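You operate a simulated robot arm through the tools that you are given. There is no shell and no other tool.

Carry out the task below with a simulated robot arm. There is one attempt and no reset: what you move stays moved.

## Task
Set the controls near the top of the grey bench. At the end: the vice knob is turned to shut; the length knob is turned to 9 cm; the clear sample cup is on the brown small box (marked "Lot 26"); the checker switch is switched on; whatever was shut is shut again. Leave all else as you found it, and nothing knocked over. Set down upright: sample cup.
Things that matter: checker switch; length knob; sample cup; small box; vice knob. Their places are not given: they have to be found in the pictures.

The check looks at the end state, three seconds after you hand in, the way a careful person would. Anything else that was tipped, shoved, dropped, spilled or broken makes it a failure.

## Robot
A 6-joint arm with a two-finger parallel gripper, fixed in place. Base frame: the origin is on the floor under the middle of its stand, x ahead of it, y to its left, z up; the work surface is at about z = 0.84. Units: m, degrees, N and s.
With the tool pointing down near the work surface it reaches from about 0.34 to 0.76 m from the base axis. Its first joint turns from -66.0 to 66.0 degrees. Payload 2.45 kg.
Tool frame: the origin (TCP) lies between the finger pads and is the grasp point; the fingertips stand 0.024 m ahead of it; z points along the fingers, y is the line along which they close. The gripper opens to 0.068 m. The fingers are 0.017 m wide and 0.01 m thick; the gripper's body (0.04 by 0.07 m) begins 0.041 m behind the TCP.
Orientation is that of the tool frame in the base frame, as a unit quaternion [x, y, z, w]. With the fingers straight down and closing along the base's y, the tool's x points along the base's -x, its y along +y and its z along -z.

## Interface
- The arm moves only by the tool jog_arm. Its arguments are lists of equal length, an entry for each row: "linear": the shift along the base's x, y, z in m, a list of three; "angular": the turn, a rotation vector about the base's x, y, z in degrees, a list of three; "fingers": the gripper command, from -1 (shut) to 1 (fully open), values between in proportion. In form: {"linear": [[dx, dy, dz], ...], "angular": [[wx, wy, wz], ...], "fingers": [fingers, ...]}. A call has 1 to 20 rows; each row shifts and turns the commanded pose from where the row before left it. Each row takes 0.2 s and may step no farther than 0.05 m and 8.6 degrees from the row before; otherwise, or with a gripper value out of range, the whole call is refused. A pose out of reach is approached as far as the arm can. The call stops where the force on the tool passes 40 N (or 10 N more than at its start, if that is more) or the arm is blocked; 0.2 s more then pass. Each finger travels about 0.108 m/s and halts on what it meets, pressing with about 33 N; the grip force reading is that of the motor and also rises with nothing between the fingers. The clock runs only during rows and for 0.2 s after the last one: add rows that do not move to give the fingers time. The reply holds the time, the measured pose of the TCP, the force on the tool along the base axes, the opening and the grip force, in the units named above and with some noise, with the torque about the TCP (base axes, N m) and any sound that the robot's microphone picked up, and new pictures: "pictures" is both (left out), scene, wrist or none.
- Cameras (640 x 400 px; columns grow to the right, rows downward): "scene" is fixed at [0.172, 0.4172, 1.4674]; the picture's right is [-0.73, -0.69, 0.00], its down [-0.38, 0.40, -0.83] and it looks along [0.57, -0.60, -0.56] (base axes); focal length 323 px, centre (320, 200). "wrist" rides on the gripper at [0.084, 0.011, -0.075] in the tool frame; the picture's right is [-0.13, 0.99, 0.00], its down [-0.60, -0.08, -0.79] and it looks along [-0.79, -0.10, 0.61] (tool axes); focal length 251 px, centre (320, 200).
- measure_at(camera, pixels): for up to 12 pixels [column, row] of the newest picture of that camera ("zoom" is the newest enlarged one), the place [x, y, z] in the base frame of the surface seen there, good to about 0.002 m. The clock stands still meanwhile.
- close_up(camera, box): a new picture of the part [left, top, right, bottom] of that camera's present view, enlarged. The clock stands still meanwhile.
- job_done(): hands the job in; it is judged then, once.

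Open the gripper and draw the arm clear of the work before you hand the job in, unless the task says otherwise.

The tools are called after "Emit:" as name(argument=value, ...) on one line, values as JSON. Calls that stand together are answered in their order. jog_arm: Moves the arm, as the interface text tells. Its arguments: {"type":"object","properties":{"linear":{"type":"array","items":{"type":"array","items":{"type":"number"}}},"angular":{"type":"array","items":{"type":"array","items":{"type":"number"}}},"fingers":{"type":"array","items":{"type":"number"}},"pictures":{"type":"string","enum":["both","scene","wrist","none"]}},"required":["linear","angular","fingers"]} The other tools are called the same way: measure_at (camera, pixels) gives the place of the surface under pixels of a picture; close_up (camera, box) takes an enlarged picture of a part of a camera's view; job_done () hands the job in.

At the start:

```text
t: 0.0
ee_pos: [0.4693, -0.1842, 1.2413]
tool_rot: [0.0, 1.0, 0.0, 0.0]
ft_force: [0.8, 0.5, 0.9]
ft_torque: [0.0, 0.01, 0.04]
width: 0.0683
finger_force: 0.0
```

scene: 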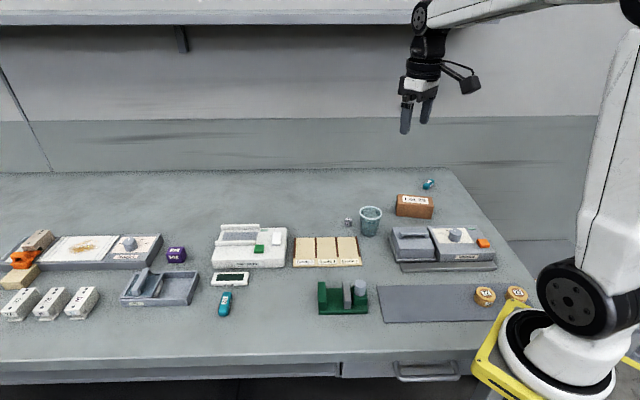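
wrist: 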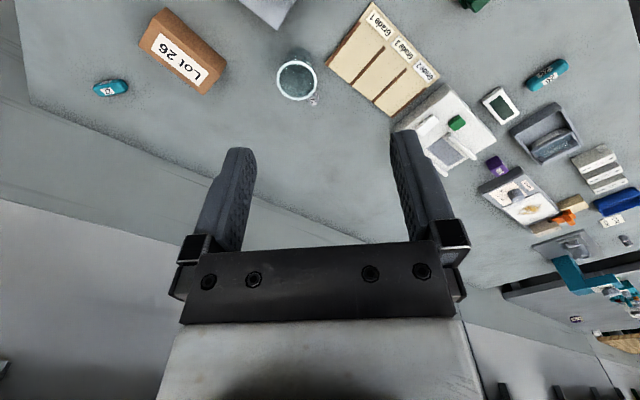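

The scene shows the bench with several devices: a vice-like grey unit at (445,245), a tray at (90,250), a scale at (250,245), a cup at (370,220), and the brown box at (414,206). I'll take close-ups to identify them.

Emit:
close_up(camera="scene", box=[340, 170, 540, 295])

Emit:
close_up(camera="scene", box=[190, 200, 390, 325])

Emit:
close_up(camera="scene", box=[0, 210, 200, 335])

```text
3.20 times, centred on (440, 232) of scene
```

zoom: 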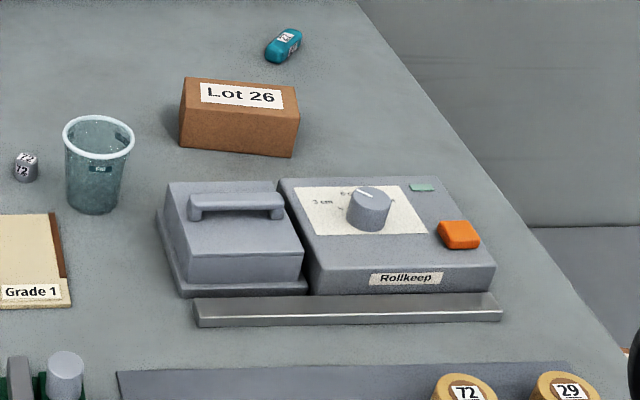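

```text
3.20 times, centred on (290, 262) of scene
```

zoom: 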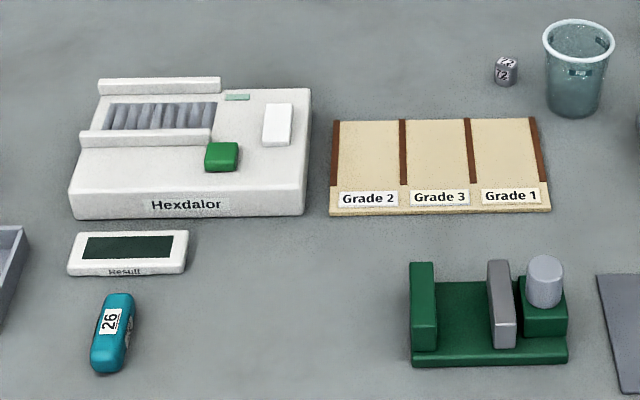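

```text
3.20 times, centred on (100, 272) of scene
```

zoom: 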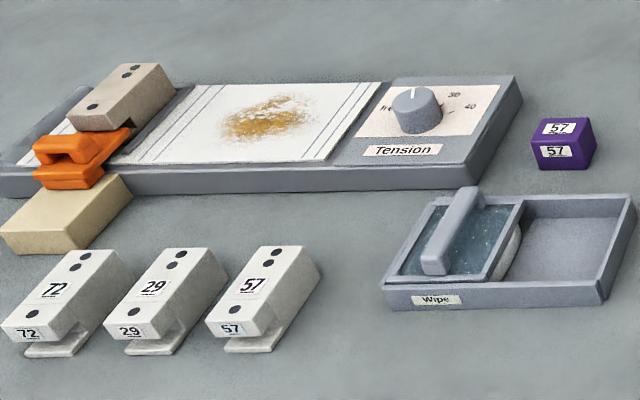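

I'll measure the main items: cup, box, length knob on Rollkeep, vice and Hexdalor switch.

Emit:
measure_at(camera="scene", pixels=[[455, 233], [463, 229], [370, 209], [370, 230], [414, 200], [359, 284], [346, 291], [330, 300], [276, 239], [261, 249], [410, 231], [482, 243]])

Emit:
close_up(camera="scene", box=[425, 215, 505, 265])

Emit:
close_up(camera="scene", box=[305, 270, 385, 320])

Emit:
close_up(camera="scene", box=[205, 215, 301, 275])

```text
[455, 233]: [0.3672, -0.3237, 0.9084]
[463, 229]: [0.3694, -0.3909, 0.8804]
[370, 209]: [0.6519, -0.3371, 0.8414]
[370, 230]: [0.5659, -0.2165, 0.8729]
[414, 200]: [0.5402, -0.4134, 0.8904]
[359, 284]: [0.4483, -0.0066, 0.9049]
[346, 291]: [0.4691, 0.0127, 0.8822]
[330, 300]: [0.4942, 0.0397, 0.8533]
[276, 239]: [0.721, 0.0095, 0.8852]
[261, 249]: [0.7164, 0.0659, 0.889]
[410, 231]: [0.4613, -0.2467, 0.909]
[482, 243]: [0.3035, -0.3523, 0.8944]
```

```text
8.00 times, centred on (465, 240) of scene
```

zoom: 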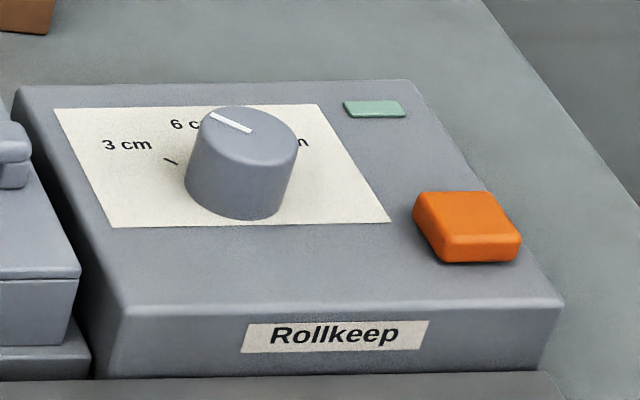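

```text
8.00 times, centred on (345, 295) of scene
```

zoom: 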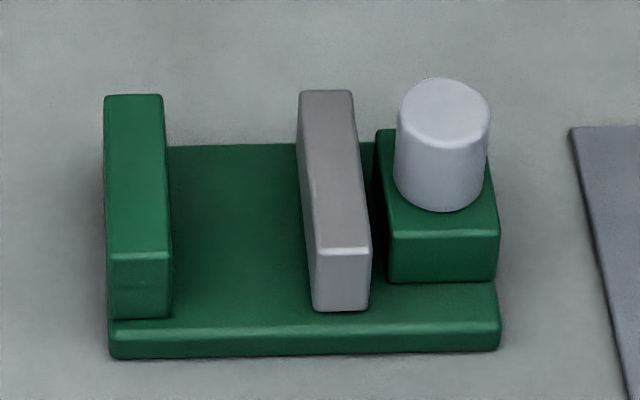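

```text
6.67 times, centred on (253, 245) of scene
```

zoom: 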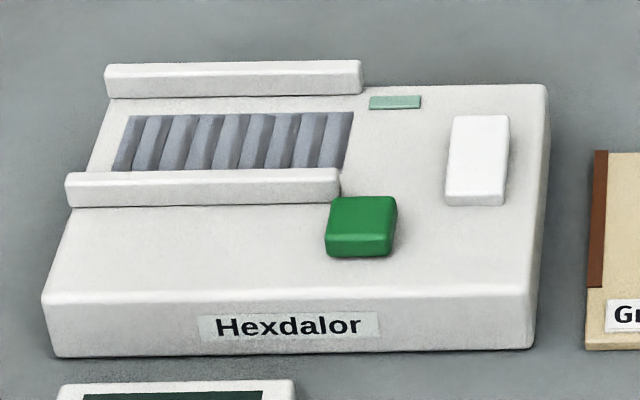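

The wrist view also shows these items; I'll zoom into it to read the knob, switch and cup before moving.

Emit:
close_up(camera="wrist", box=[380, 60, 540, 160])

Emit:
close_up(camera="wrist", box=[80, 0, 340, 160])

Emit:
close_up(camera="wrist", box=[460, 60, 640, 400])

Emit:
close_up(camera="scene", box=[330, 340, 500, 400])

```text
4.00 times, centred on (460, 110) of wrist
```

zoom: 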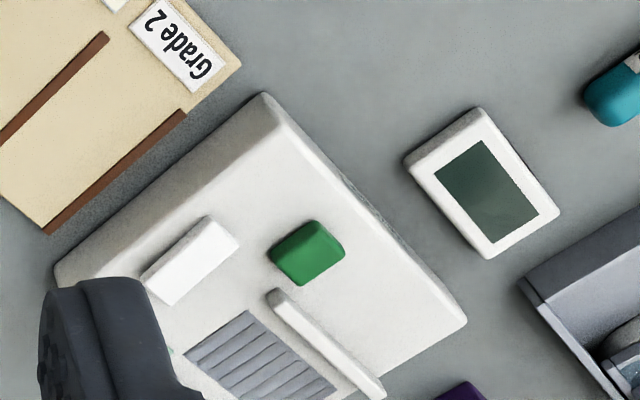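

```text
2.46 times, centred on (210, 80) of wrist
```

zoom: 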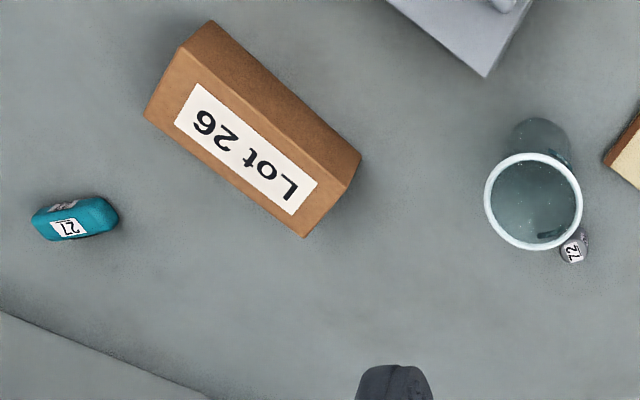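

```text
1.18 times, centred on (550, 230) of wrist
```

zoom: 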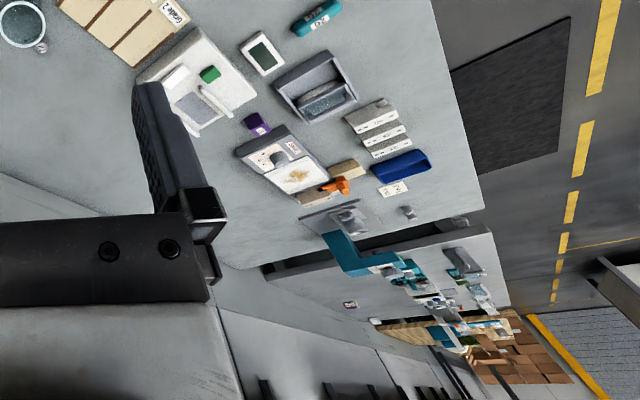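

```text
3.76 times, centred on (415, 370) of scene
```

zoom: 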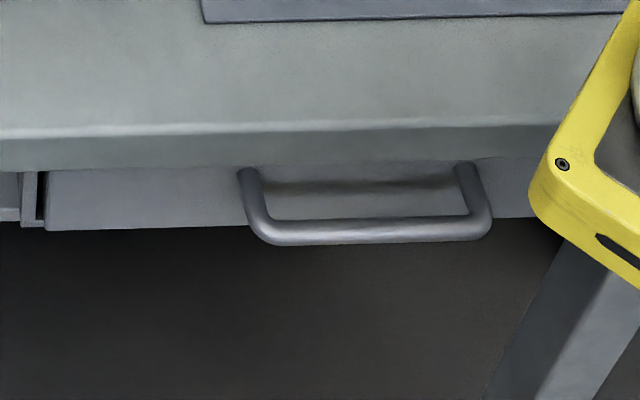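

Hexdalor's white rocker at scene (276,239) ≈ (0.72,0.01,0.885) looks like the checker switch, with a "Result" display beside it. I'll move the wrist camera over there to look from close, staying high.

Emit:
jog_arm(linear=[[0.0183, 0.03, -0.026], [0.0183, 0.03, -0.026], [0.0183, 0.03, -0.026], [0.0183, 0.03, -0.026], [0.0183, 0.03, -0.026], [0.0183, 0.03, -0.026]], angular=[[0, 0, 0], [0, 0, 0], [0, 0, 0], [0, 0, 0], [0, 0, 0], [0, 0, 0]], fingers=[1, 1, 1, 1, 1, 1])

```text
t: 1.4
ee_pos: [0.5785, -0.0021, 1.0828]
tool_rot: [0.0, 1.0, -0.001, 0.001]
ft_force: [-0.7, -0.6, 0.3]
ft_torque: [-0.03, -0.02, -0.01]
width: 0.0679
finger_force: 0.0
```

scene: 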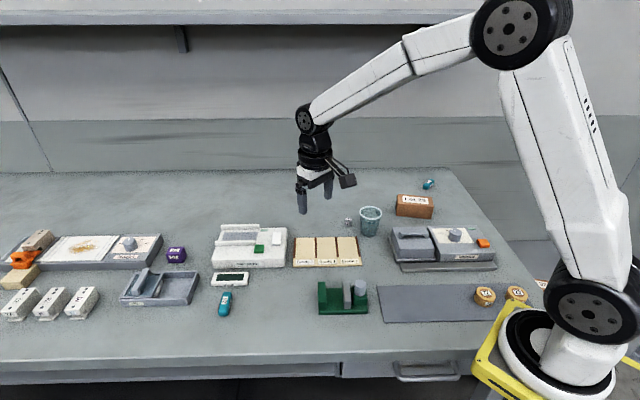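
wrist: 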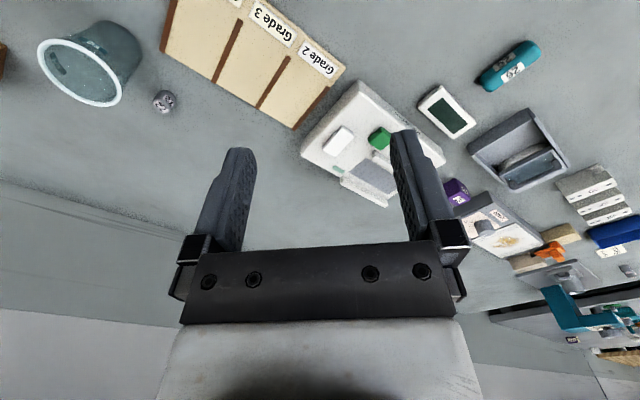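

The rocker is at wrist (339,141). I'll zoom in on it from this viewpoint.

Emit:
close_up(camera="wrist", box=[300, 100, 396, 160])

Emit:
measure_at(camera="wrist", pixels=[[330, 149], [339, 141], [348, 132], [380, 139], [320, 149], [357, 84], [305, 149], [440, 159]])

```text
6.67 times, centred on (348, 130) of wrist
```

zoom: 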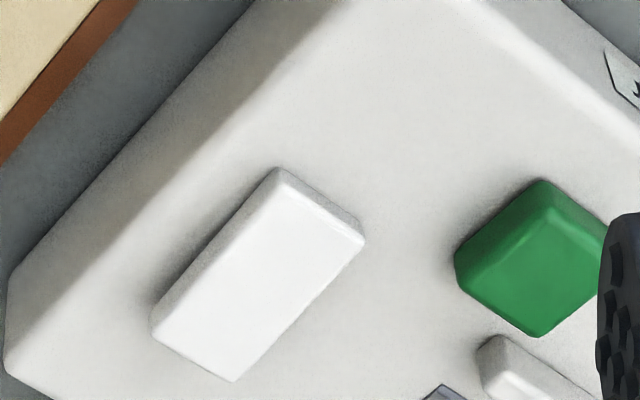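

```text
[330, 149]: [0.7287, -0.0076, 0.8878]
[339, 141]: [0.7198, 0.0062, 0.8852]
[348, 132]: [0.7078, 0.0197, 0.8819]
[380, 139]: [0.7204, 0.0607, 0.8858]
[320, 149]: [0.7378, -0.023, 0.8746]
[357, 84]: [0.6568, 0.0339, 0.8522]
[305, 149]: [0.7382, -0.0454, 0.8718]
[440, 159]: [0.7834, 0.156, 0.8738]
```

The rocker's back end reads higher (0.888) than its front end (0.882); I'll check the housing surface slope beside it to see which end is pressed.

Emit:
measure_at(camera="zoom", pixels=[[230, 360], [250, 270], [280, 190], [340, 235], [180, 330], [320, 120], [420, 180], [400, 320], [120, 260], [300, 370], [530, 270], [400, 80]])

Emit:
close_up(camera="scene", box=[255, 222, 295, 247])

```text
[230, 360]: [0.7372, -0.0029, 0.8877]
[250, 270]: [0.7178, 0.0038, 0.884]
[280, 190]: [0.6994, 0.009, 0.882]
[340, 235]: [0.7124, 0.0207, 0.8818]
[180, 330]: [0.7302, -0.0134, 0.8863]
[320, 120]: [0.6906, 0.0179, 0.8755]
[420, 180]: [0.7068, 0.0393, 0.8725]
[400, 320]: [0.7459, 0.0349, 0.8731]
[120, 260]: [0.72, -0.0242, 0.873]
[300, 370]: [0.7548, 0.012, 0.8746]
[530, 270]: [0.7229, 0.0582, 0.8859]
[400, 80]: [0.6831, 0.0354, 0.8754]
```

```text
16.00 times, centred on (275, 234) of scene
```

zoom: 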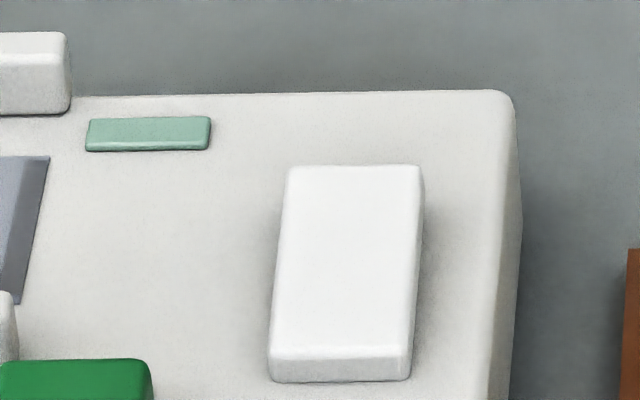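

The housing surface is flat (z≈0.8745), so the rocker's front end is down and its back end (≈(0.735,-0.008)) is up; pressing the back should flip it on. Now I move back to look down on the vice knob.

Emit:
jog_arm(linear=[[-0.04, -0.005, 0], [-0.04, -0.005, 0], [-0.04, -0.005, 0], [-0.04, -0.005, 0]], angular=[[0, 0, 0], [0, 0, 0], [0, 0, 0], [0, 0, 0]], fingers=[1, 1, 1, 1], pictures="wrist")

```text
t: 2.4
ee_pos: [0.4176, -0.023, 1.0832]
tool_rot: [0.0, 1.0, 0.0, 0.001]
ft_force: [0.2, 0.6, -0.4]
ft_torque: [-0.02, -0.01, -0.01]
width: 0.0679
finger_force: 0.1
```

wrist: 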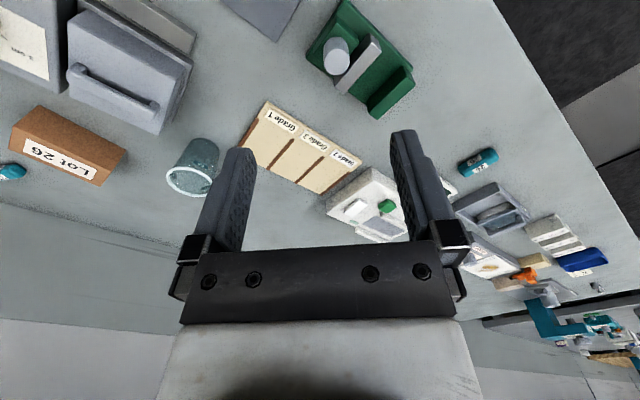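

The vice is at wrist (355,60) with its knob at (337,53). I'll enlarge it and the box/cup area and measure.

Emit:
close_up(camera="wrist", box=[290, 0, 434, 120])

Emit:
measure_at(camera="wrist", pixels=[[335, 46], [328, 46], [342, 46], [337, 60], [361, 66], [398, 85], [345, 15], [310, 45], [375, 110], [365, 55], [378, 40], [390, 100]])

```text
3.33 times, centred on (362, 60) of wrist
```

zoom: 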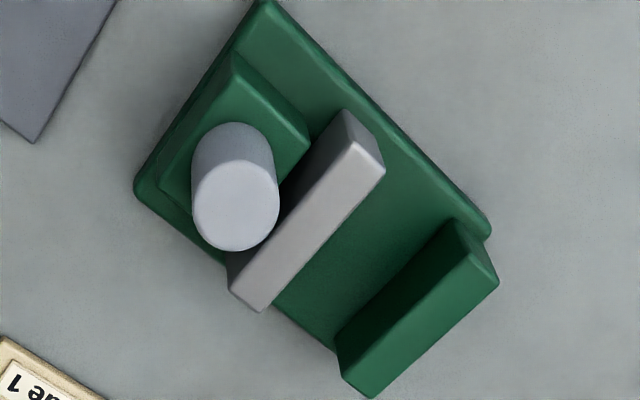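

```text
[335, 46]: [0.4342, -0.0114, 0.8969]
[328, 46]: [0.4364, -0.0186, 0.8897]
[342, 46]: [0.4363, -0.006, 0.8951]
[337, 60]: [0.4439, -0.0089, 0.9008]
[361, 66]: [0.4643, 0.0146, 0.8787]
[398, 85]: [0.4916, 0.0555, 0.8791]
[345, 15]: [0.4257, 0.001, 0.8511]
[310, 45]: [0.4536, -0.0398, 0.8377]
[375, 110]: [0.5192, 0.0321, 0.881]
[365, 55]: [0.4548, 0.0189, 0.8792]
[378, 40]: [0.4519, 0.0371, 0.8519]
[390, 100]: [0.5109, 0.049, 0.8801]
```

The vice knob is a plain vertical cylinder about 25 mm wide, axis ≈(0.445,-0.008), top z≈0.905; the grey jaw is next to it with an open gap. Next I look at the length knob on Rollkeep.

Emit:
jog_arm(linear=[[-0.014, -0.044, 0], [-0.014, -0.044, 0], [-0.014, -0.044, 0], [-0.014, -0.044, 0], [-0.014, -0.044, 0], [-0.014, -0.044, 0], [-0.014, -0.043, 0]], angular=[[0, 0, 0], [0, 0, 0], [0, 0, 0], [0, 0, 0], [0, 0, 0], [0, 0, 0], [0, 0, 0]], fingers=[1, 1, 1, 1, 1, 1, 1])

```text
t: 4.0
ee_pos: [0.3214, -0.3318, 1.0823]
tool_rot: [-0.001, 1.0, 0.0, 0.0]
ft_force: [-0.8, -0.5, -0.3]
ft_torque: [0.03, -0.02, 0.05]
width: 0.068
finger_force: 0.0
```

scene: 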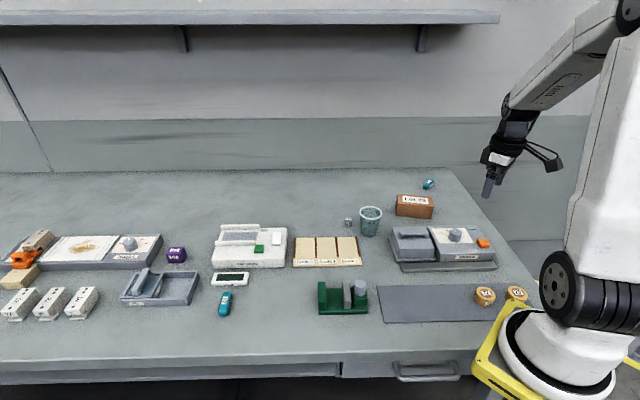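
wrist: 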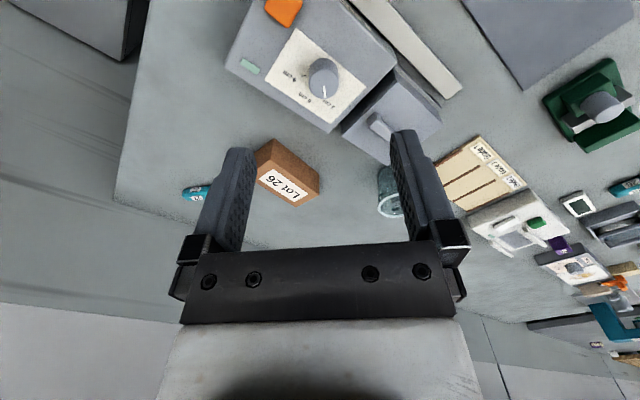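

The length knob is at wrist (322,78). I'll enlarge it to read its pointer and the scale marks.

Emit:
close_up(camera="wrist", box=[260, 30, 380, 130])

Emit:
measure_at(camera="zoom", pixels=[[340, 240], [345, 330], [230, 260], [240, 345], [190, 235], [150, 225], [380, 350], [385, 380], [330, 120], [500, 100], [290, 335], [250, 360]])

```text
4.00 times, centred on (320, 80) of wrist
```

zoom: 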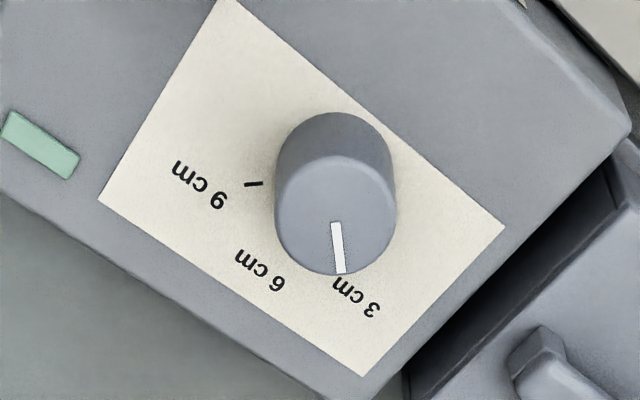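

```text
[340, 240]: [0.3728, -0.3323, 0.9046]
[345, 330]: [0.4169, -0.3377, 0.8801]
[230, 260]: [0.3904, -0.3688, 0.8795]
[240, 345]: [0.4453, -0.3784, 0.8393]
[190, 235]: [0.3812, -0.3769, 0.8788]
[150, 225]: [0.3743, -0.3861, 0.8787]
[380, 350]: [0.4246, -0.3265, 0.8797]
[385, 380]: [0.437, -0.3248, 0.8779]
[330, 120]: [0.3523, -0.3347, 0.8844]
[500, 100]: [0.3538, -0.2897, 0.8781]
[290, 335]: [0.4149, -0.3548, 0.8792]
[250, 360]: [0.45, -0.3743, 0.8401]
```

The pointer currently sits between 3 cm and 6 cm; the 9 cm tick is at zoom (254,184). I'll measure the knob's top centre, pointer ends and the ticks.

Emit:
measure_at(camera="zoom", pixels=[[335, 215], [278, 215], [393, 215], [335, 162], [335, 226], [340, 268], [246, 185], [262, 183], [200, 185], [262, 268], [360, 297], [335, 190]])

Emit:
measure_at(camera="scene", pixels=[[446.25, 235.25], [452, 229.5], [455, 231], [447, 230]])

```text
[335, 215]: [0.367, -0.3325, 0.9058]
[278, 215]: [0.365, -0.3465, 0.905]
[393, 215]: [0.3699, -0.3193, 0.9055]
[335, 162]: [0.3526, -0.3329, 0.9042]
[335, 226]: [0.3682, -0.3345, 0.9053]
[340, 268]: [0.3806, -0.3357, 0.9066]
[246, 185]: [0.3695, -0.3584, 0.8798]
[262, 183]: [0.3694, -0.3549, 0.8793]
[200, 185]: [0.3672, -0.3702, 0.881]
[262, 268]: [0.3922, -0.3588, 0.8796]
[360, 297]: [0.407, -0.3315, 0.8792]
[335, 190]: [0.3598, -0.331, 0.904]
```

```text
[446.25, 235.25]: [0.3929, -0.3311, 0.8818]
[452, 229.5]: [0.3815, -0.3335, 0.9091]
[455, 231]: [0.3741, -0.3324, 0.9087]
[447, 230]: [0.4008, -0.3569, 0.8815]
```

Pointer direction ≈0° (along +x, at the 3 cm tick), 6 cm at ≈-45°, 9 cm tick at ≈-90° (device yaw 45°), so the knob must turn about -90° (clockwise from above). I move above the knob while pre-rotating the tool +45°.

Emit:
jog_arm(linear=[[0.0076, 0, -0.015], [0.0076, 0, -0.015], [0.0076, 0, -0.015], [0.0076, 0, -0.015], [0.0076, 0, -0.015], [0.0076, 0, -0.015]], angular=[[0, 0, 7.5], [0, 0, 7.5], [0, 0, 7.5], [0, 0, 7.5], [0, 0, 7.5], [0, 0, 7.5]], fingers=[1, 1, 1, 1, 1, 1])

```text
t: 5.4
ee_pos: [0.3663, -0.3306, 0.9929]
tool_rot: [-0.383, 0.924, 0.0, 0.0]
ft_force: [-0.2, -0.2, -0.9]
ft_torque: [0.01, -0.03, -0.04]
width: 0.0681
finger_force: 0.1
```

scene: 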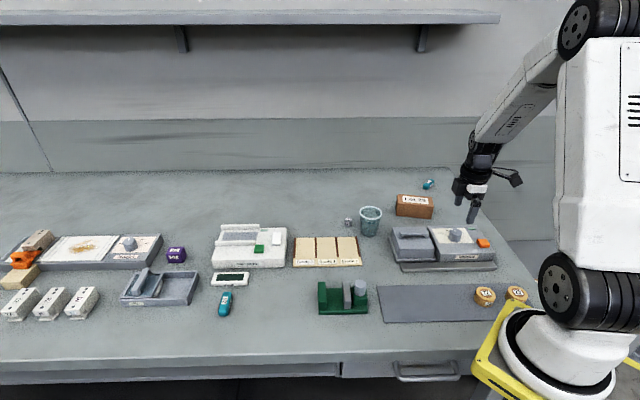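
wrist: 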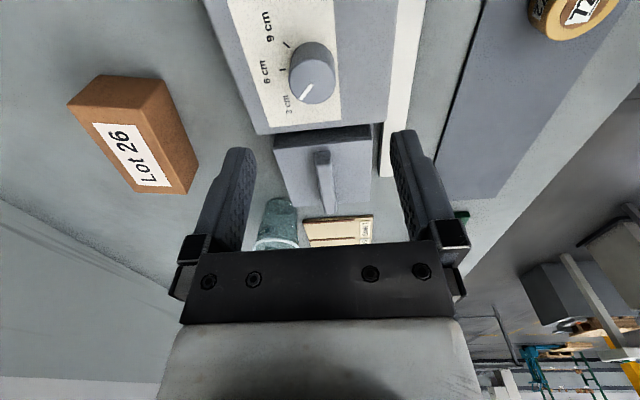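

Knob at wrist (312,75) with all ticks in better view. I'll enlarge it to verify the pointer and tick angles and the centre.

Emit:
close_up(camera="wrist", box=[248, 10, 376, 130])

Emit:
measure_at(camera="wrist", pixels=[[312, 83], [291, 80], [333, 80], [312, 102], [305, 97], [313, 85], [283, 69], [288, 44], [312, 64]])

```text
3.33 times, centred on (312, 70) of wrist
```

zoom: 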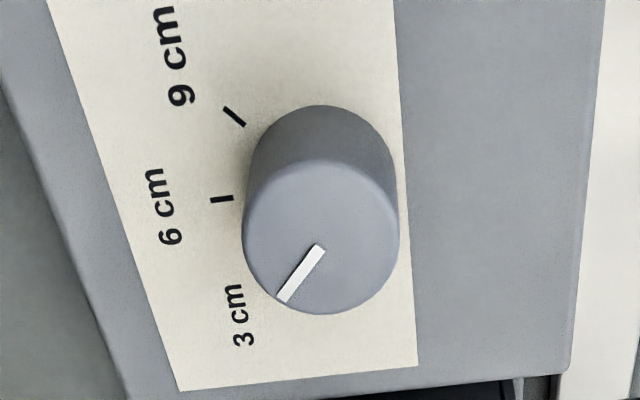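

```text
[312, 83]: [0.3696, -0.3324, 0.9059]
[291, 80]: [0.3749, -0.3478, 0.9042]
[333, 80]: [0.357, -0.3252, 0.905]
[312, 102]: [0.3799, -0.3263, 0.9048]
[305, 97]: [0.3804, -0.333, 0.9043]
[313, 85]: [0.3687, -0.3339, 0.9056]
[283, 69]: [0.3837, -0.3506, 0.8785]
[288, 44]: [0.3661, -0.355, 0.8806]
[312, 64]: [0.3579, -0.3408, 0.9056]
```

Ticks: 9 cm ≈ -92°, 6 cm ≈ -45°, pointer ≈ 0–4°, centre ≈(0.3675,-0.334). I shift to centre and descend to z≈0.95 to check alignment between the fingers.

Emit:
jog_arm(linear=[[0.0022, -0.0042, 0], [0, 0, -0.022], [0, 0, -0.021]], angular=[[0, 0, 0], [0, 0, 0], [0, 0, 0]], fingers=[1, 1, 1], pictures="wrist")

```text
t: 6.2
ee_pos: [0.3679, -0.3349, 0.9502]
tool_rot: [-0.384, 0.923, 0.0, 0.0]
ft_force: [-0.8, -0.2, 1.0]
ft_torque: [-0.02, -0.02, 0.0]
width: 0.0679
finger_force: 0.1
```

wrist: 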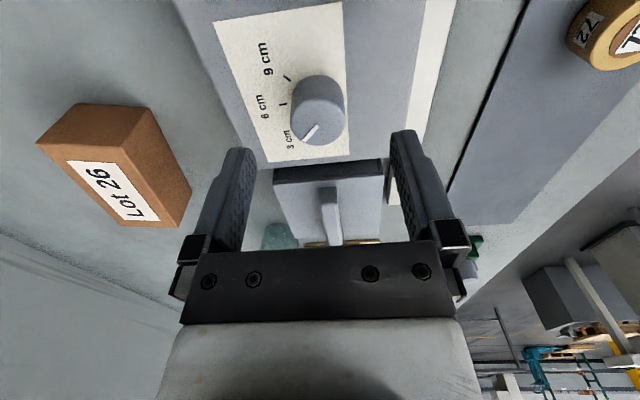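

The knob top sits at (319,121), on the tool axis (expected (320,122)). I descend 0.041 m so the fingertips straddle it, then close.

Emit:
jog_arm(linear=[[0, 0, -0.02], [0, 0, -0.021], [0, 0, 0], [0, 0, 0], [0, 0, 0]], angular=[[0, 0, 0], [0, 0, 0], [0, 0, 0], [0, 0, 0], [0, 0, 0]], fingers=[1, 1, -1, -1, -1], pictures="wrist")

```text
t: 7.4
ee_pos: [0.3677, -0.3348, 0.9098]
tool_rot: [-0.383, 0.924, -0.002, 0.001]
ft_force: [8.8, -9.6, -8.8]
ft_torque: [0.05, 0.17, -0.02]
width: 0.032
finger_force: 44.7
```

wrist: 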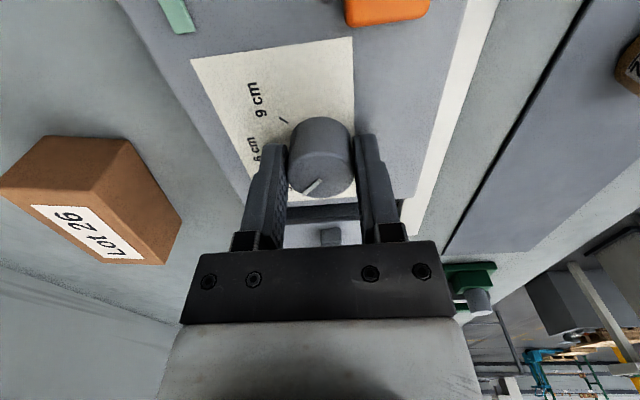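

The knob is gripped (width 0.032) with a slight side load of 13 N. I nudge to relieve it and turn -41° first, checking the pointer follows.

Emit:
jog_arm(linear=[[0.0008, -0.0008, 0], [0, 0, 0], [0, 0, 0], [0, 0, 0], [0, 0, 0], [0, 0, 0], [0, 0, 0]], angular=[[0, 0, 0], [0, 0, -8.2], [0, 0, -8.2], [0, 0, -8.2], [0, 0, -8.2], [0, 0, -8.2], [0, 0, 0]], fingers=[-1, -1, -1, -1, -1, -1, -1], pictures="wrist")

```text
t: 9.0
ee_pos: [0.3676, -0.3338, 0.9096]
tool_rot: [-0.034, 0.999, 0.001, -0.001]
ft_force: [-7.1, 7.0, 7.7]
ft_torque: [-0.25, -0.92, -0.05]
width: 0.0317
finger_force: 44.7
```

wrist: 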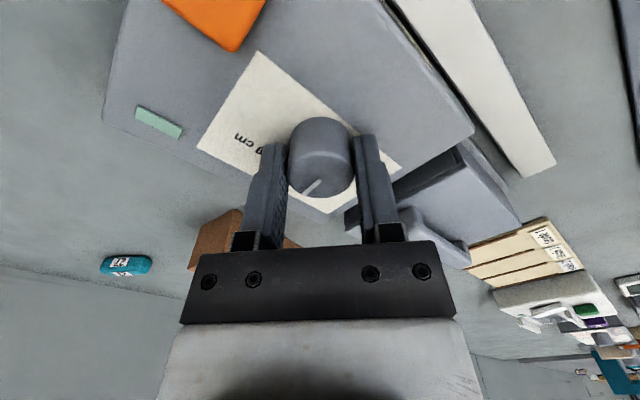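

The pointer moves with the gripper (same place in the wrist picture). I continue -49° to bring the total to -90°.

Emit:
jog_arm(linear=[[0, 0, 0], [0, 0, 0], [0, 0, 0], [0, 0, 0], [0, 0, 0], [0, 0, 0], [0, 0, 0]], angular=[[0, 0, -8.2], [0, 0, -8.2], [0, 0, -8.2], [0, 0, -8.2], [0, 0, -8.2], [0, 0, -8.2], [0, 0, 0]], fingers=[-1, -1, -1, -1, -1, -1, -1], pictures="wrist")

```text
t: 10.6
ee_pos: [0.368, -0.3334, 0.9105]
tool_rot: [0.384, 0.923, 0.001, -0.002]
ft_force: [5.1, 32.5, 16.2]
ft_torque: [-0.26, 0.14, 0.32]
width: 0.0314
finger_force: 44.9
```

wrist: 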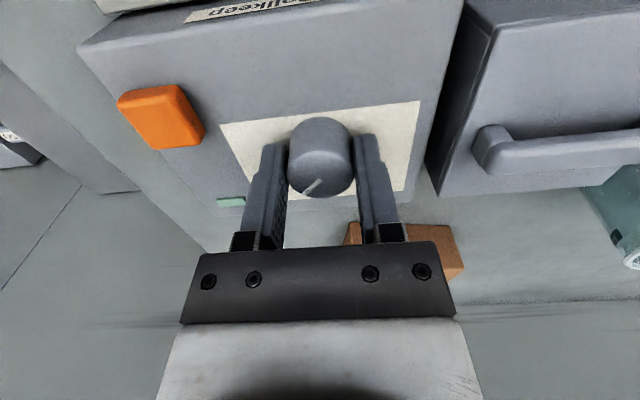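

The turn is complete (yaw -45°) with some side load of 32 N along y. I release and back off upward a little to read the pointer.

Emit:
jog_arm(linear=[[0, 0, 0], [0, 0, 0], [0, 0, 0.02], [0, 0, 0.03], [0, 0, 0.03]], angular=[[0, 0, 0], [0, 0, 0], [0, 0, 0], [0, 0, 0], [0, 0, 0]], fingers=[1, 1, 1, 1, 1])

Emit:
close_up(camera="scene", box=[425, 215, 505, 265])

Emit:
close_up(camera="wrist", box=[240, 10, 400, 150])

```text
t: 11.8
ee_pos: [0.3673, -0.3352, 0.9895]
tool_rot: [0.385, 0.923, 0.0, 0.0]
ft_force: [-1.0, 0.6, 0.0]
ft_torque: [0.0, 0.01, 0.01]
width: 0.0681
finger_force: 0.1
```

scene: 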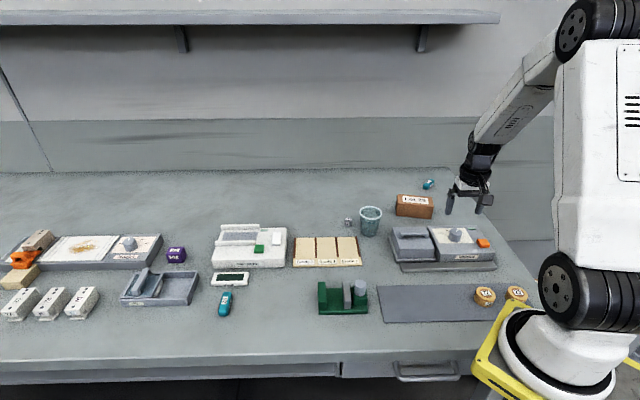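
wrist: 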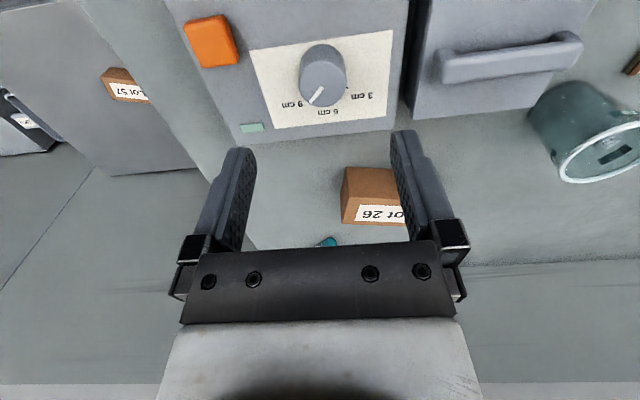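

```text
8.00 times, centred on (465, 240) of scene
```

zoom: 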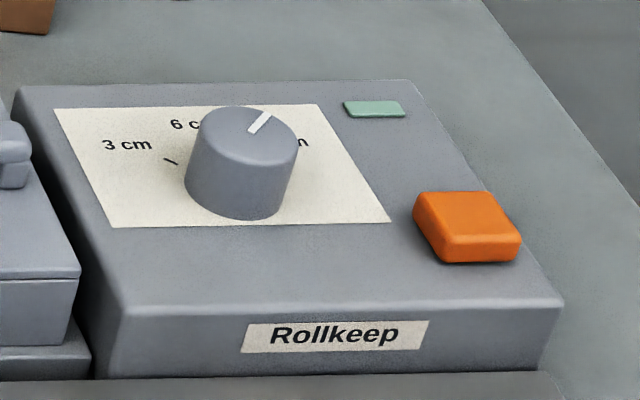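

```text
2.86 times, centred on (320, 80) of wrist
```

zoom: 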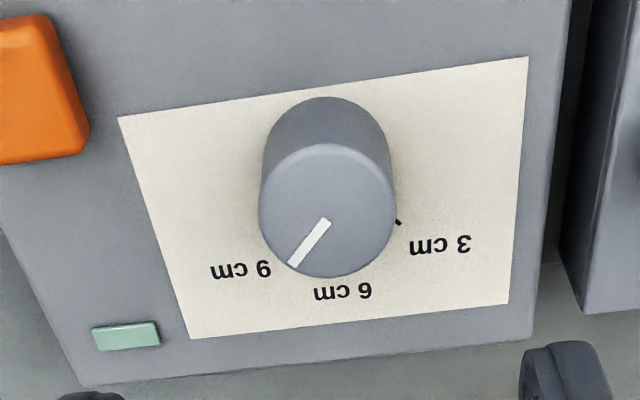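

The pointer now reads close to 9 cm, computed ≈-88.6°. The 9 cm tick is hidden behind the knob here, so I rotate to yaw 0 beside it to compare the pointer with the tick directly.

Emit:
jog_arm(linear=[[-0.0015, -0.0025, 0], [-0.0015, -0.0025, 0], [-0.0015, -0.0025, 0], [-0.0015, -0.0025, 0], [-0.0015, -0.0025, 0], [-0.0015, -0.0025, 0]], angular=[[0, 0, 7.55], [0, 0, 7.55], [0, 0, 7.55], [0, 0, 7.55], [0, 0, 7.55], [0, 0, 7.55]], fingers=[1, 1, 1, 1, 1, 1], pictures="wrist")

Emit:
close_up(camera="wrist", box=[270, 40, 398, 140])

```text
t: 13.2
ee_pos: [0.3601, -0.3508, 0.9895]
tool_rot: [-0.001, 1.0, 0.001, 0.001]
ft_force: [0.2, -0.1, -0.7]
ft_torque: [0.04, 0.01, 0.01]
width: 0.068
finger_force: 0.0
```

wrist: 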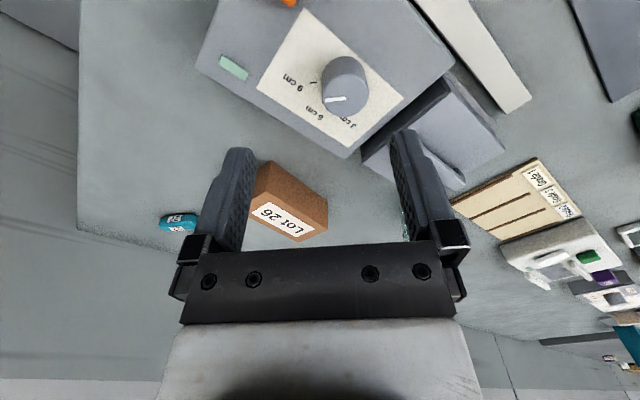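

```text
4.00 times, centred on (334, 90) of wrist
```

zoom: 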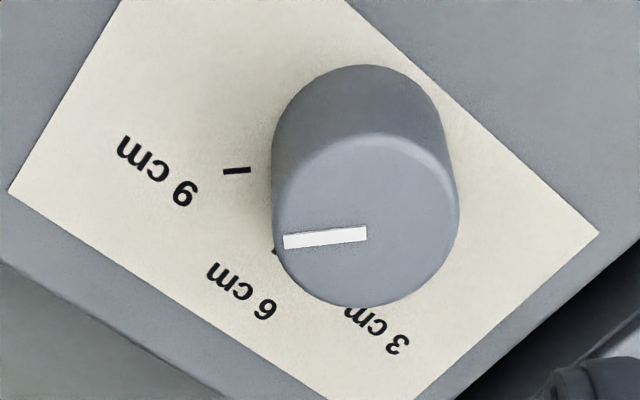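

The pointer bar (284,242)-(366,233) is parallel to the 9 cm tick (223,172)-(250,169), so the length knob is at 9 cm. Now I travel to above the vice knob near (0.445,-0.008).

Emit:
jog_arm(linear=[[0.0106, 0.0428, 0.004], [0.0106, 0.0428, 0.004], [0.0106, 0.0428, 0.004], [0.0106, 0.0428, 0.004], [0.0106, 0.0428, 0], [0.0106, 0.0428, 0], [0.0106, 0.0428, 0], [0.0106, 0.0428, 0]], angular=[[0, 0, 0], [0, 0, 0], [0, 0, 0], [0, 0, 0], [0, 0, 0], [0, 0, 0], [0, 0, 0], [0, 0, 0]], fingers=[1, 1, 1, 1, 1, 1, 1, 1])

Emit:
close_up(camera="wrist", box=[240, 20, 400, 150])

Emit:
close_up(camera="scene", box=[305, 270, 385, 320])

```text
t: 15.0
ee_pos: [0.4443, -0.0076, 1.0072]
tool_rot: [0.0, 1.0, 0.0, 0.0]
ft_force: [-0.2, 0.2, -0.2]
ft_torque: [-0.03, 0.02, 0.01]
width: 0.0678
finger_force: 0.0
```

scene: 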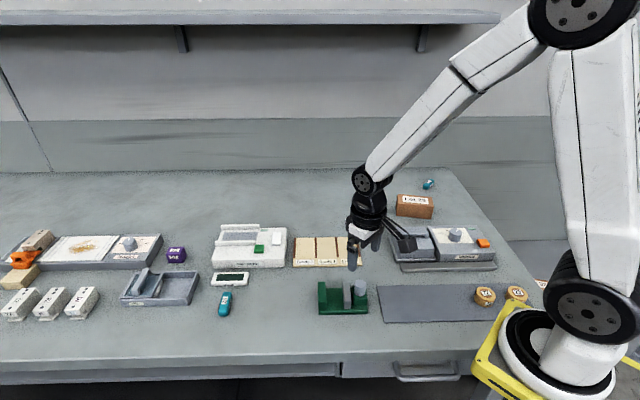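
wrist: 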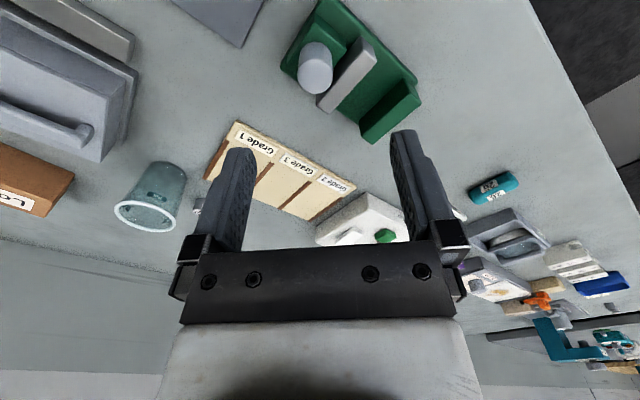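

```text
3.08 times, centred on (320, 85) of wrist
```

zoom: 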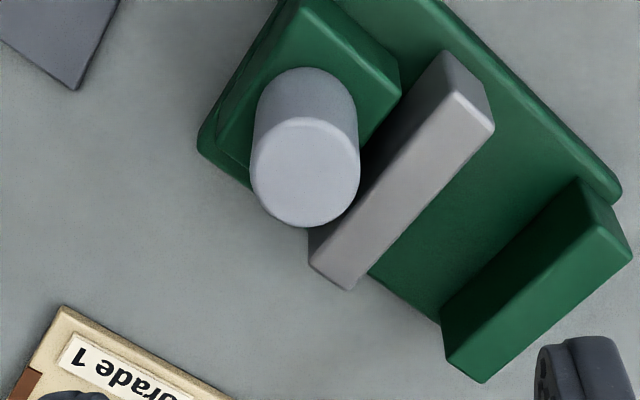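

```text
8.00 times, centred on (345, 295) of scene
```

zoom: 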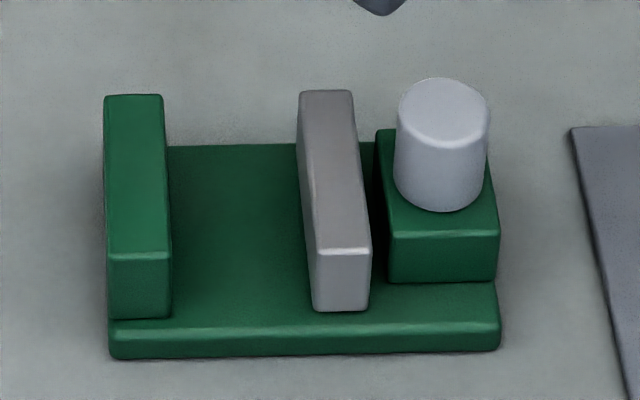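

The knob is unmarked; I'll measure its top edges, its green block, and the jaws to centre the grip and choose depth.

Emit:
measure_at(camera="wrist", pixels=[[315, 76], [300, 76], [331, 76], [315, 60], [315, 90], [303, 42], [340, 42], [340, 90], [352, 68], [366, 52], [395, 110], [315, 70]])

Emit:
measure_at(camera="scene", pixels=[[360.5, 283], [355.5, 283], [365.5, 284], [360, 281], [360, 287], [360, 302], [364, 299], [345, 287], [328, 290], [340, 300]])

```text
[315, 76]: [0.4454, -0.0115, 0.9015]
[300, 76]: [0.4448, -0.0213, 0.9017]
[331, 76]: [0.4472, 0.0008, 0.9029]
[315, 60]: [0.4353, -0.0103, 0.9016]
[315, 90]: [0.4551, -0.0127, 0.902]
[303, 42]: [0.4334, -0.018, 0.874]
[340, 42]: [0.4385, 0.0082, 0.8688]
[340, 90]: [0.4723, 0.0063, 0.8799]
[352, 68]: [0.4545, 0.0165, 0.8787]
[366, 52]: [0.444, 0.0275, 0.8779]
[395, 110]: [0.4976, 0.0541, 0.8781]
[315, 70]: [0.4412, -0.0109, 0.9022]
```

```text
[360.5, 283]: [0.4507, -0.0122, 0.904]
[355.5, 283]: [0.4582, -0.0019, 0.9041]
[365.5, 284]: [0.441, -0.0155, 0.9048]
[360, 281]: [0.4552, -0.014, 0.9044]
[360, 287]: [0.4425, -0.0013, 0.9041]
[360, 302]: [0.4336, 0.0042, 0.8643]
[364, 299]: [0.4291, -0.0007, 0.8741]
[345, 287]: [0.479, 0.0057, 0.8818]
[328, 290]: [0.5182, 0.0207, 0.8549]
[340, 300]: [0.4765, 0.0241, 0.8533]
```

Knob centre ≈(0.4455,-0.011), top z≈0.903, jaw tops ≈0.879. I rotate the tool to yaw +72° while centring over the knob, leaving room for a long clockwise turn.

Emit:
jog_arm(linear=[[0.0012, -0.0034, 0], [0, 0, 0], [0, 0, 0], [0, 0, 0], [0, 0, 0], [0, 0, -0.013], [0, 0, -0.015], [0, 0, -0.015], [0, 0, -0.015]], angular=[[0, 0, 8], [0, 0, 8], [0, 0, 8], [0, 0, 8], [0, 0, 8], [0, 0, 8], [0, 0, 8], [0, 0, 8], [0, 0, 8]], fingers=[1, 1, 1, 1, 1, 1, 1, 1, 1])

```text
t: 17.0
ee_pos: [0.4453, -0.0116, 0.9476]
tool_rot: [-0.59, 0.807, 0.0, 0.0]
ft_force: [-0.6, 0.2, -0.7]
ft_torque: [0.03, 0.02, -0.02]
width: 0.068
finger_force: 0.1
```

scene: 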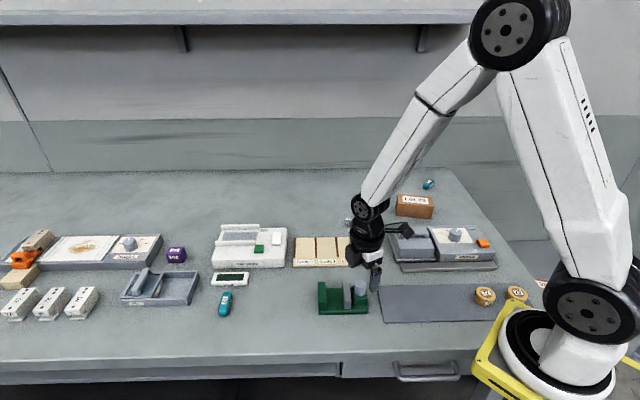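
wrist: 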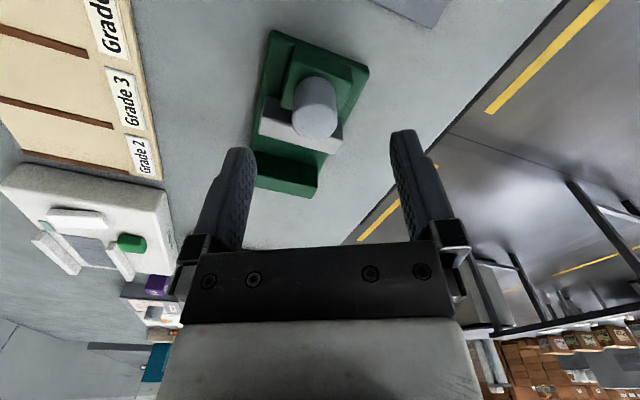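

The knob appears at about (315,115) versus expected (320,122) on axis. I'll enlarge to get its centre precisely.

Emit:
close_up(camera="wrist", box=[256, 60, 384, 140])

```text
5.00 times, centred on (320, 100) of wrist
```

zoom: 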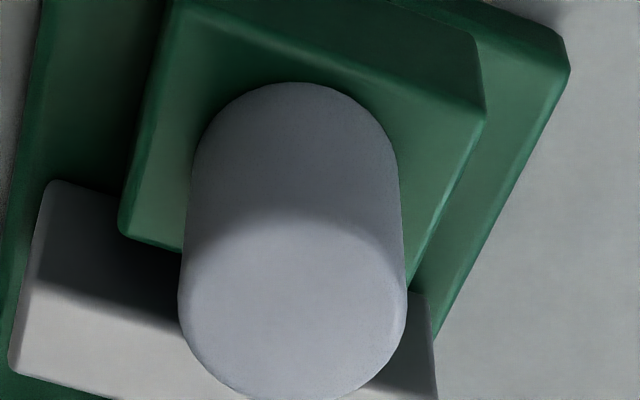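

Disc centre is (314.6,121.2), so I shift +2.8 mm in x, descend to z≈0.909 and close on the knob.

Emit:
jog_arm(linear=[[0.0028, -0.0004, 0], [0, 0, -0.019], [0, 0, -0.0195], [0, 0, 0], [0, 0, 0], [0, 0, 0]], angular=[[0, 0, 0], [0, 0, 0], [0, 0, 0], [0, 0, 0], [0, 0, 0], [0, 0, 0]], fingers=[1, 1, 1, -1, -1, -1], pictures="wrist")

```text
t: 18.4
ee_pos: [0.4482, -0.0119, 0.9091]
tool_rot: [-0.589, 0.808, 0.0, 0.0]
ft_force: [1.8, 0.0, -2.9]
ft_torque: [0.29, 0.27, -0.03]
width: 0.0254
finger_force: 41.0
```

wrist: 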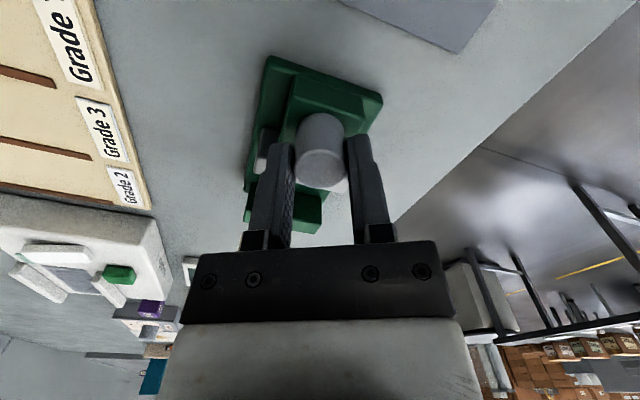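

Gripped centrally (width 0.025, little side force). I turn clockwise by about 33° and look at which way the jaw moves.

Emit:
jog_arm(linear=[[0, 0, 0], [0, 0, 0], [0, 0, 0], [0, 0, 0], [0, 0, 0]], angular=[[0, 0, -8.2], [0, 0, -8.2], [0, 0, -8.2], [0, 0, -8.2], [0, 0, 0]], fingers=[-1, -1, -1, -1, -1])

Emit:
close_up(camera="scene", box=[305, 270, 385, 320])

```text
t: 19.6
ee_pos: [0.4475, -0.0123, 0.9102]
tool_rot: [-0.335, 0.942, 0.0, 0.0]
ft_force: [0.3, 9.7, -0.1]
ft_torque: [0.54, 0.16, 0.0]
width: 0.0255
finger_force: 40.9
```

scene: 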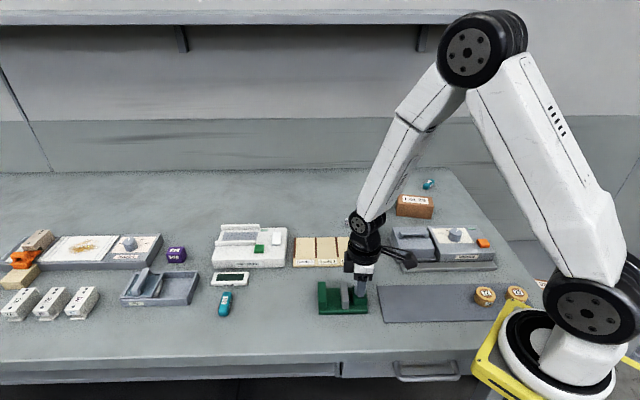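
wrist: 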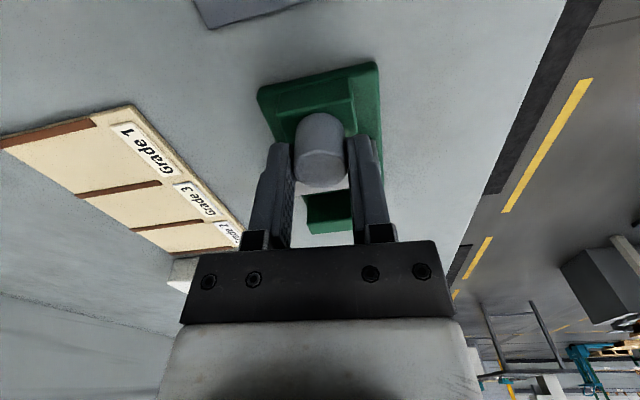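

```text
8.00 times, centred on (345, 295) of scene
```

zoom: 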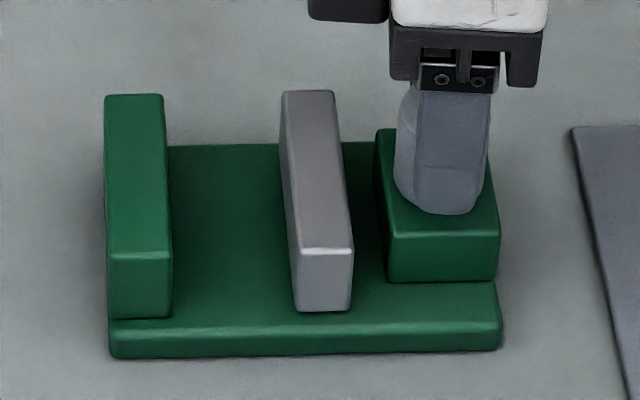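

The jaw moved toward the fixed jaw (front edge 300→282 px), so clockwise closes; roughly 215° remain. I continue turning clockwise to yaw ≈ -67°.

Emit:
jog_arm(linear=[[0, 0, 0], [0, 0, 0], [0, 0, 0], [0, 0, 0], [0, 0, 0], [0, 0, 0], [0, 0, 0], [0, 0, 0], [0, 0, 0], [0, 0, 0], [0, 0, 0], [0, 0, 0], [0, 0, 0], [0, 0, 0]], angular=[[0, 0, -8.2], [0, 0, -8.2], [0, 0, -8.2], [0, 0, -8.2], [0, 0, -8.2], [0, 0, -8.2], [0, 0, -8.2], [0, 0, -8.2], [0, 0, -8.2], [0, 0, -8.2], [0, 0, -8.2], [0, 0, -8.2], [0, 0, -8.2], [0, 0, 0]], fingers=[-1, -1, -1, -1, -1, -1, -1, -1, -1, -1, -1, -1, -1, -1])

Emit:
close_up(camera="scene", box=[305, 270, 385, 320])

```text
t: 22.6
ee_pos: [0.4486, -0.012, 0.9095]
tool_rot: [0.555, 0.832, 0.0, 0.002]
ft_force: [-0.1, 10.0, 0.0]
ft_torque: [-0.36, -0.18, -0.03]
width: 0.0249
finger_force: 40.9
```

scene: 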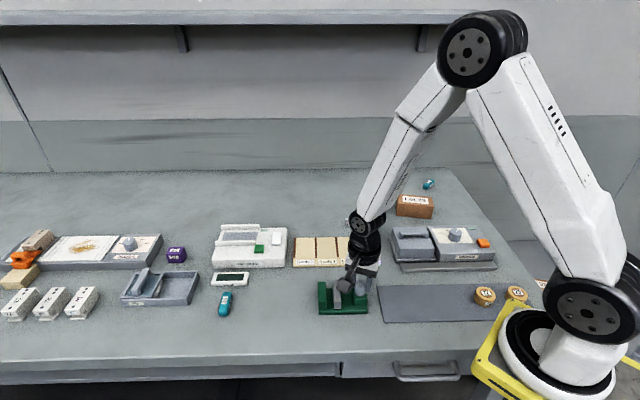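
wrist: 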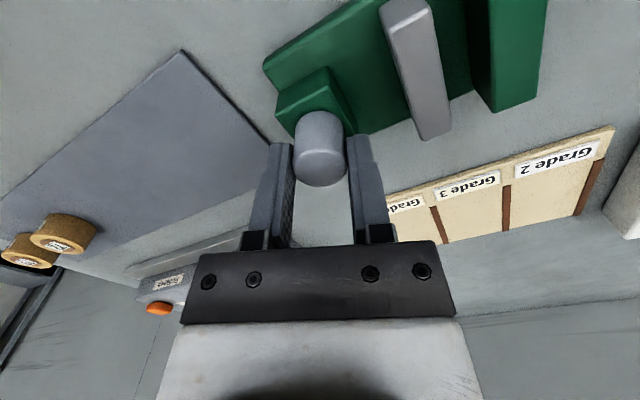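

```text
8.00 times, centred on (345, 295) of scene
```

zoom: 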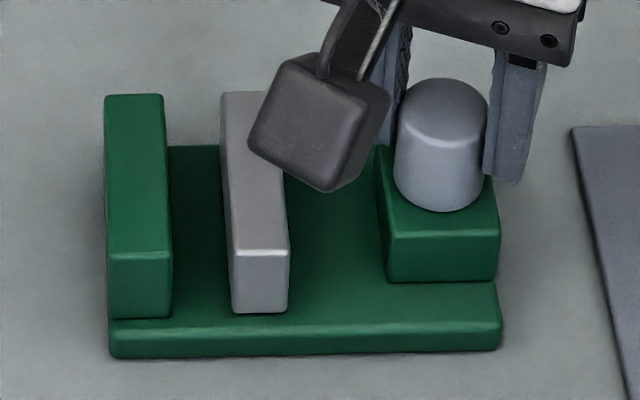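

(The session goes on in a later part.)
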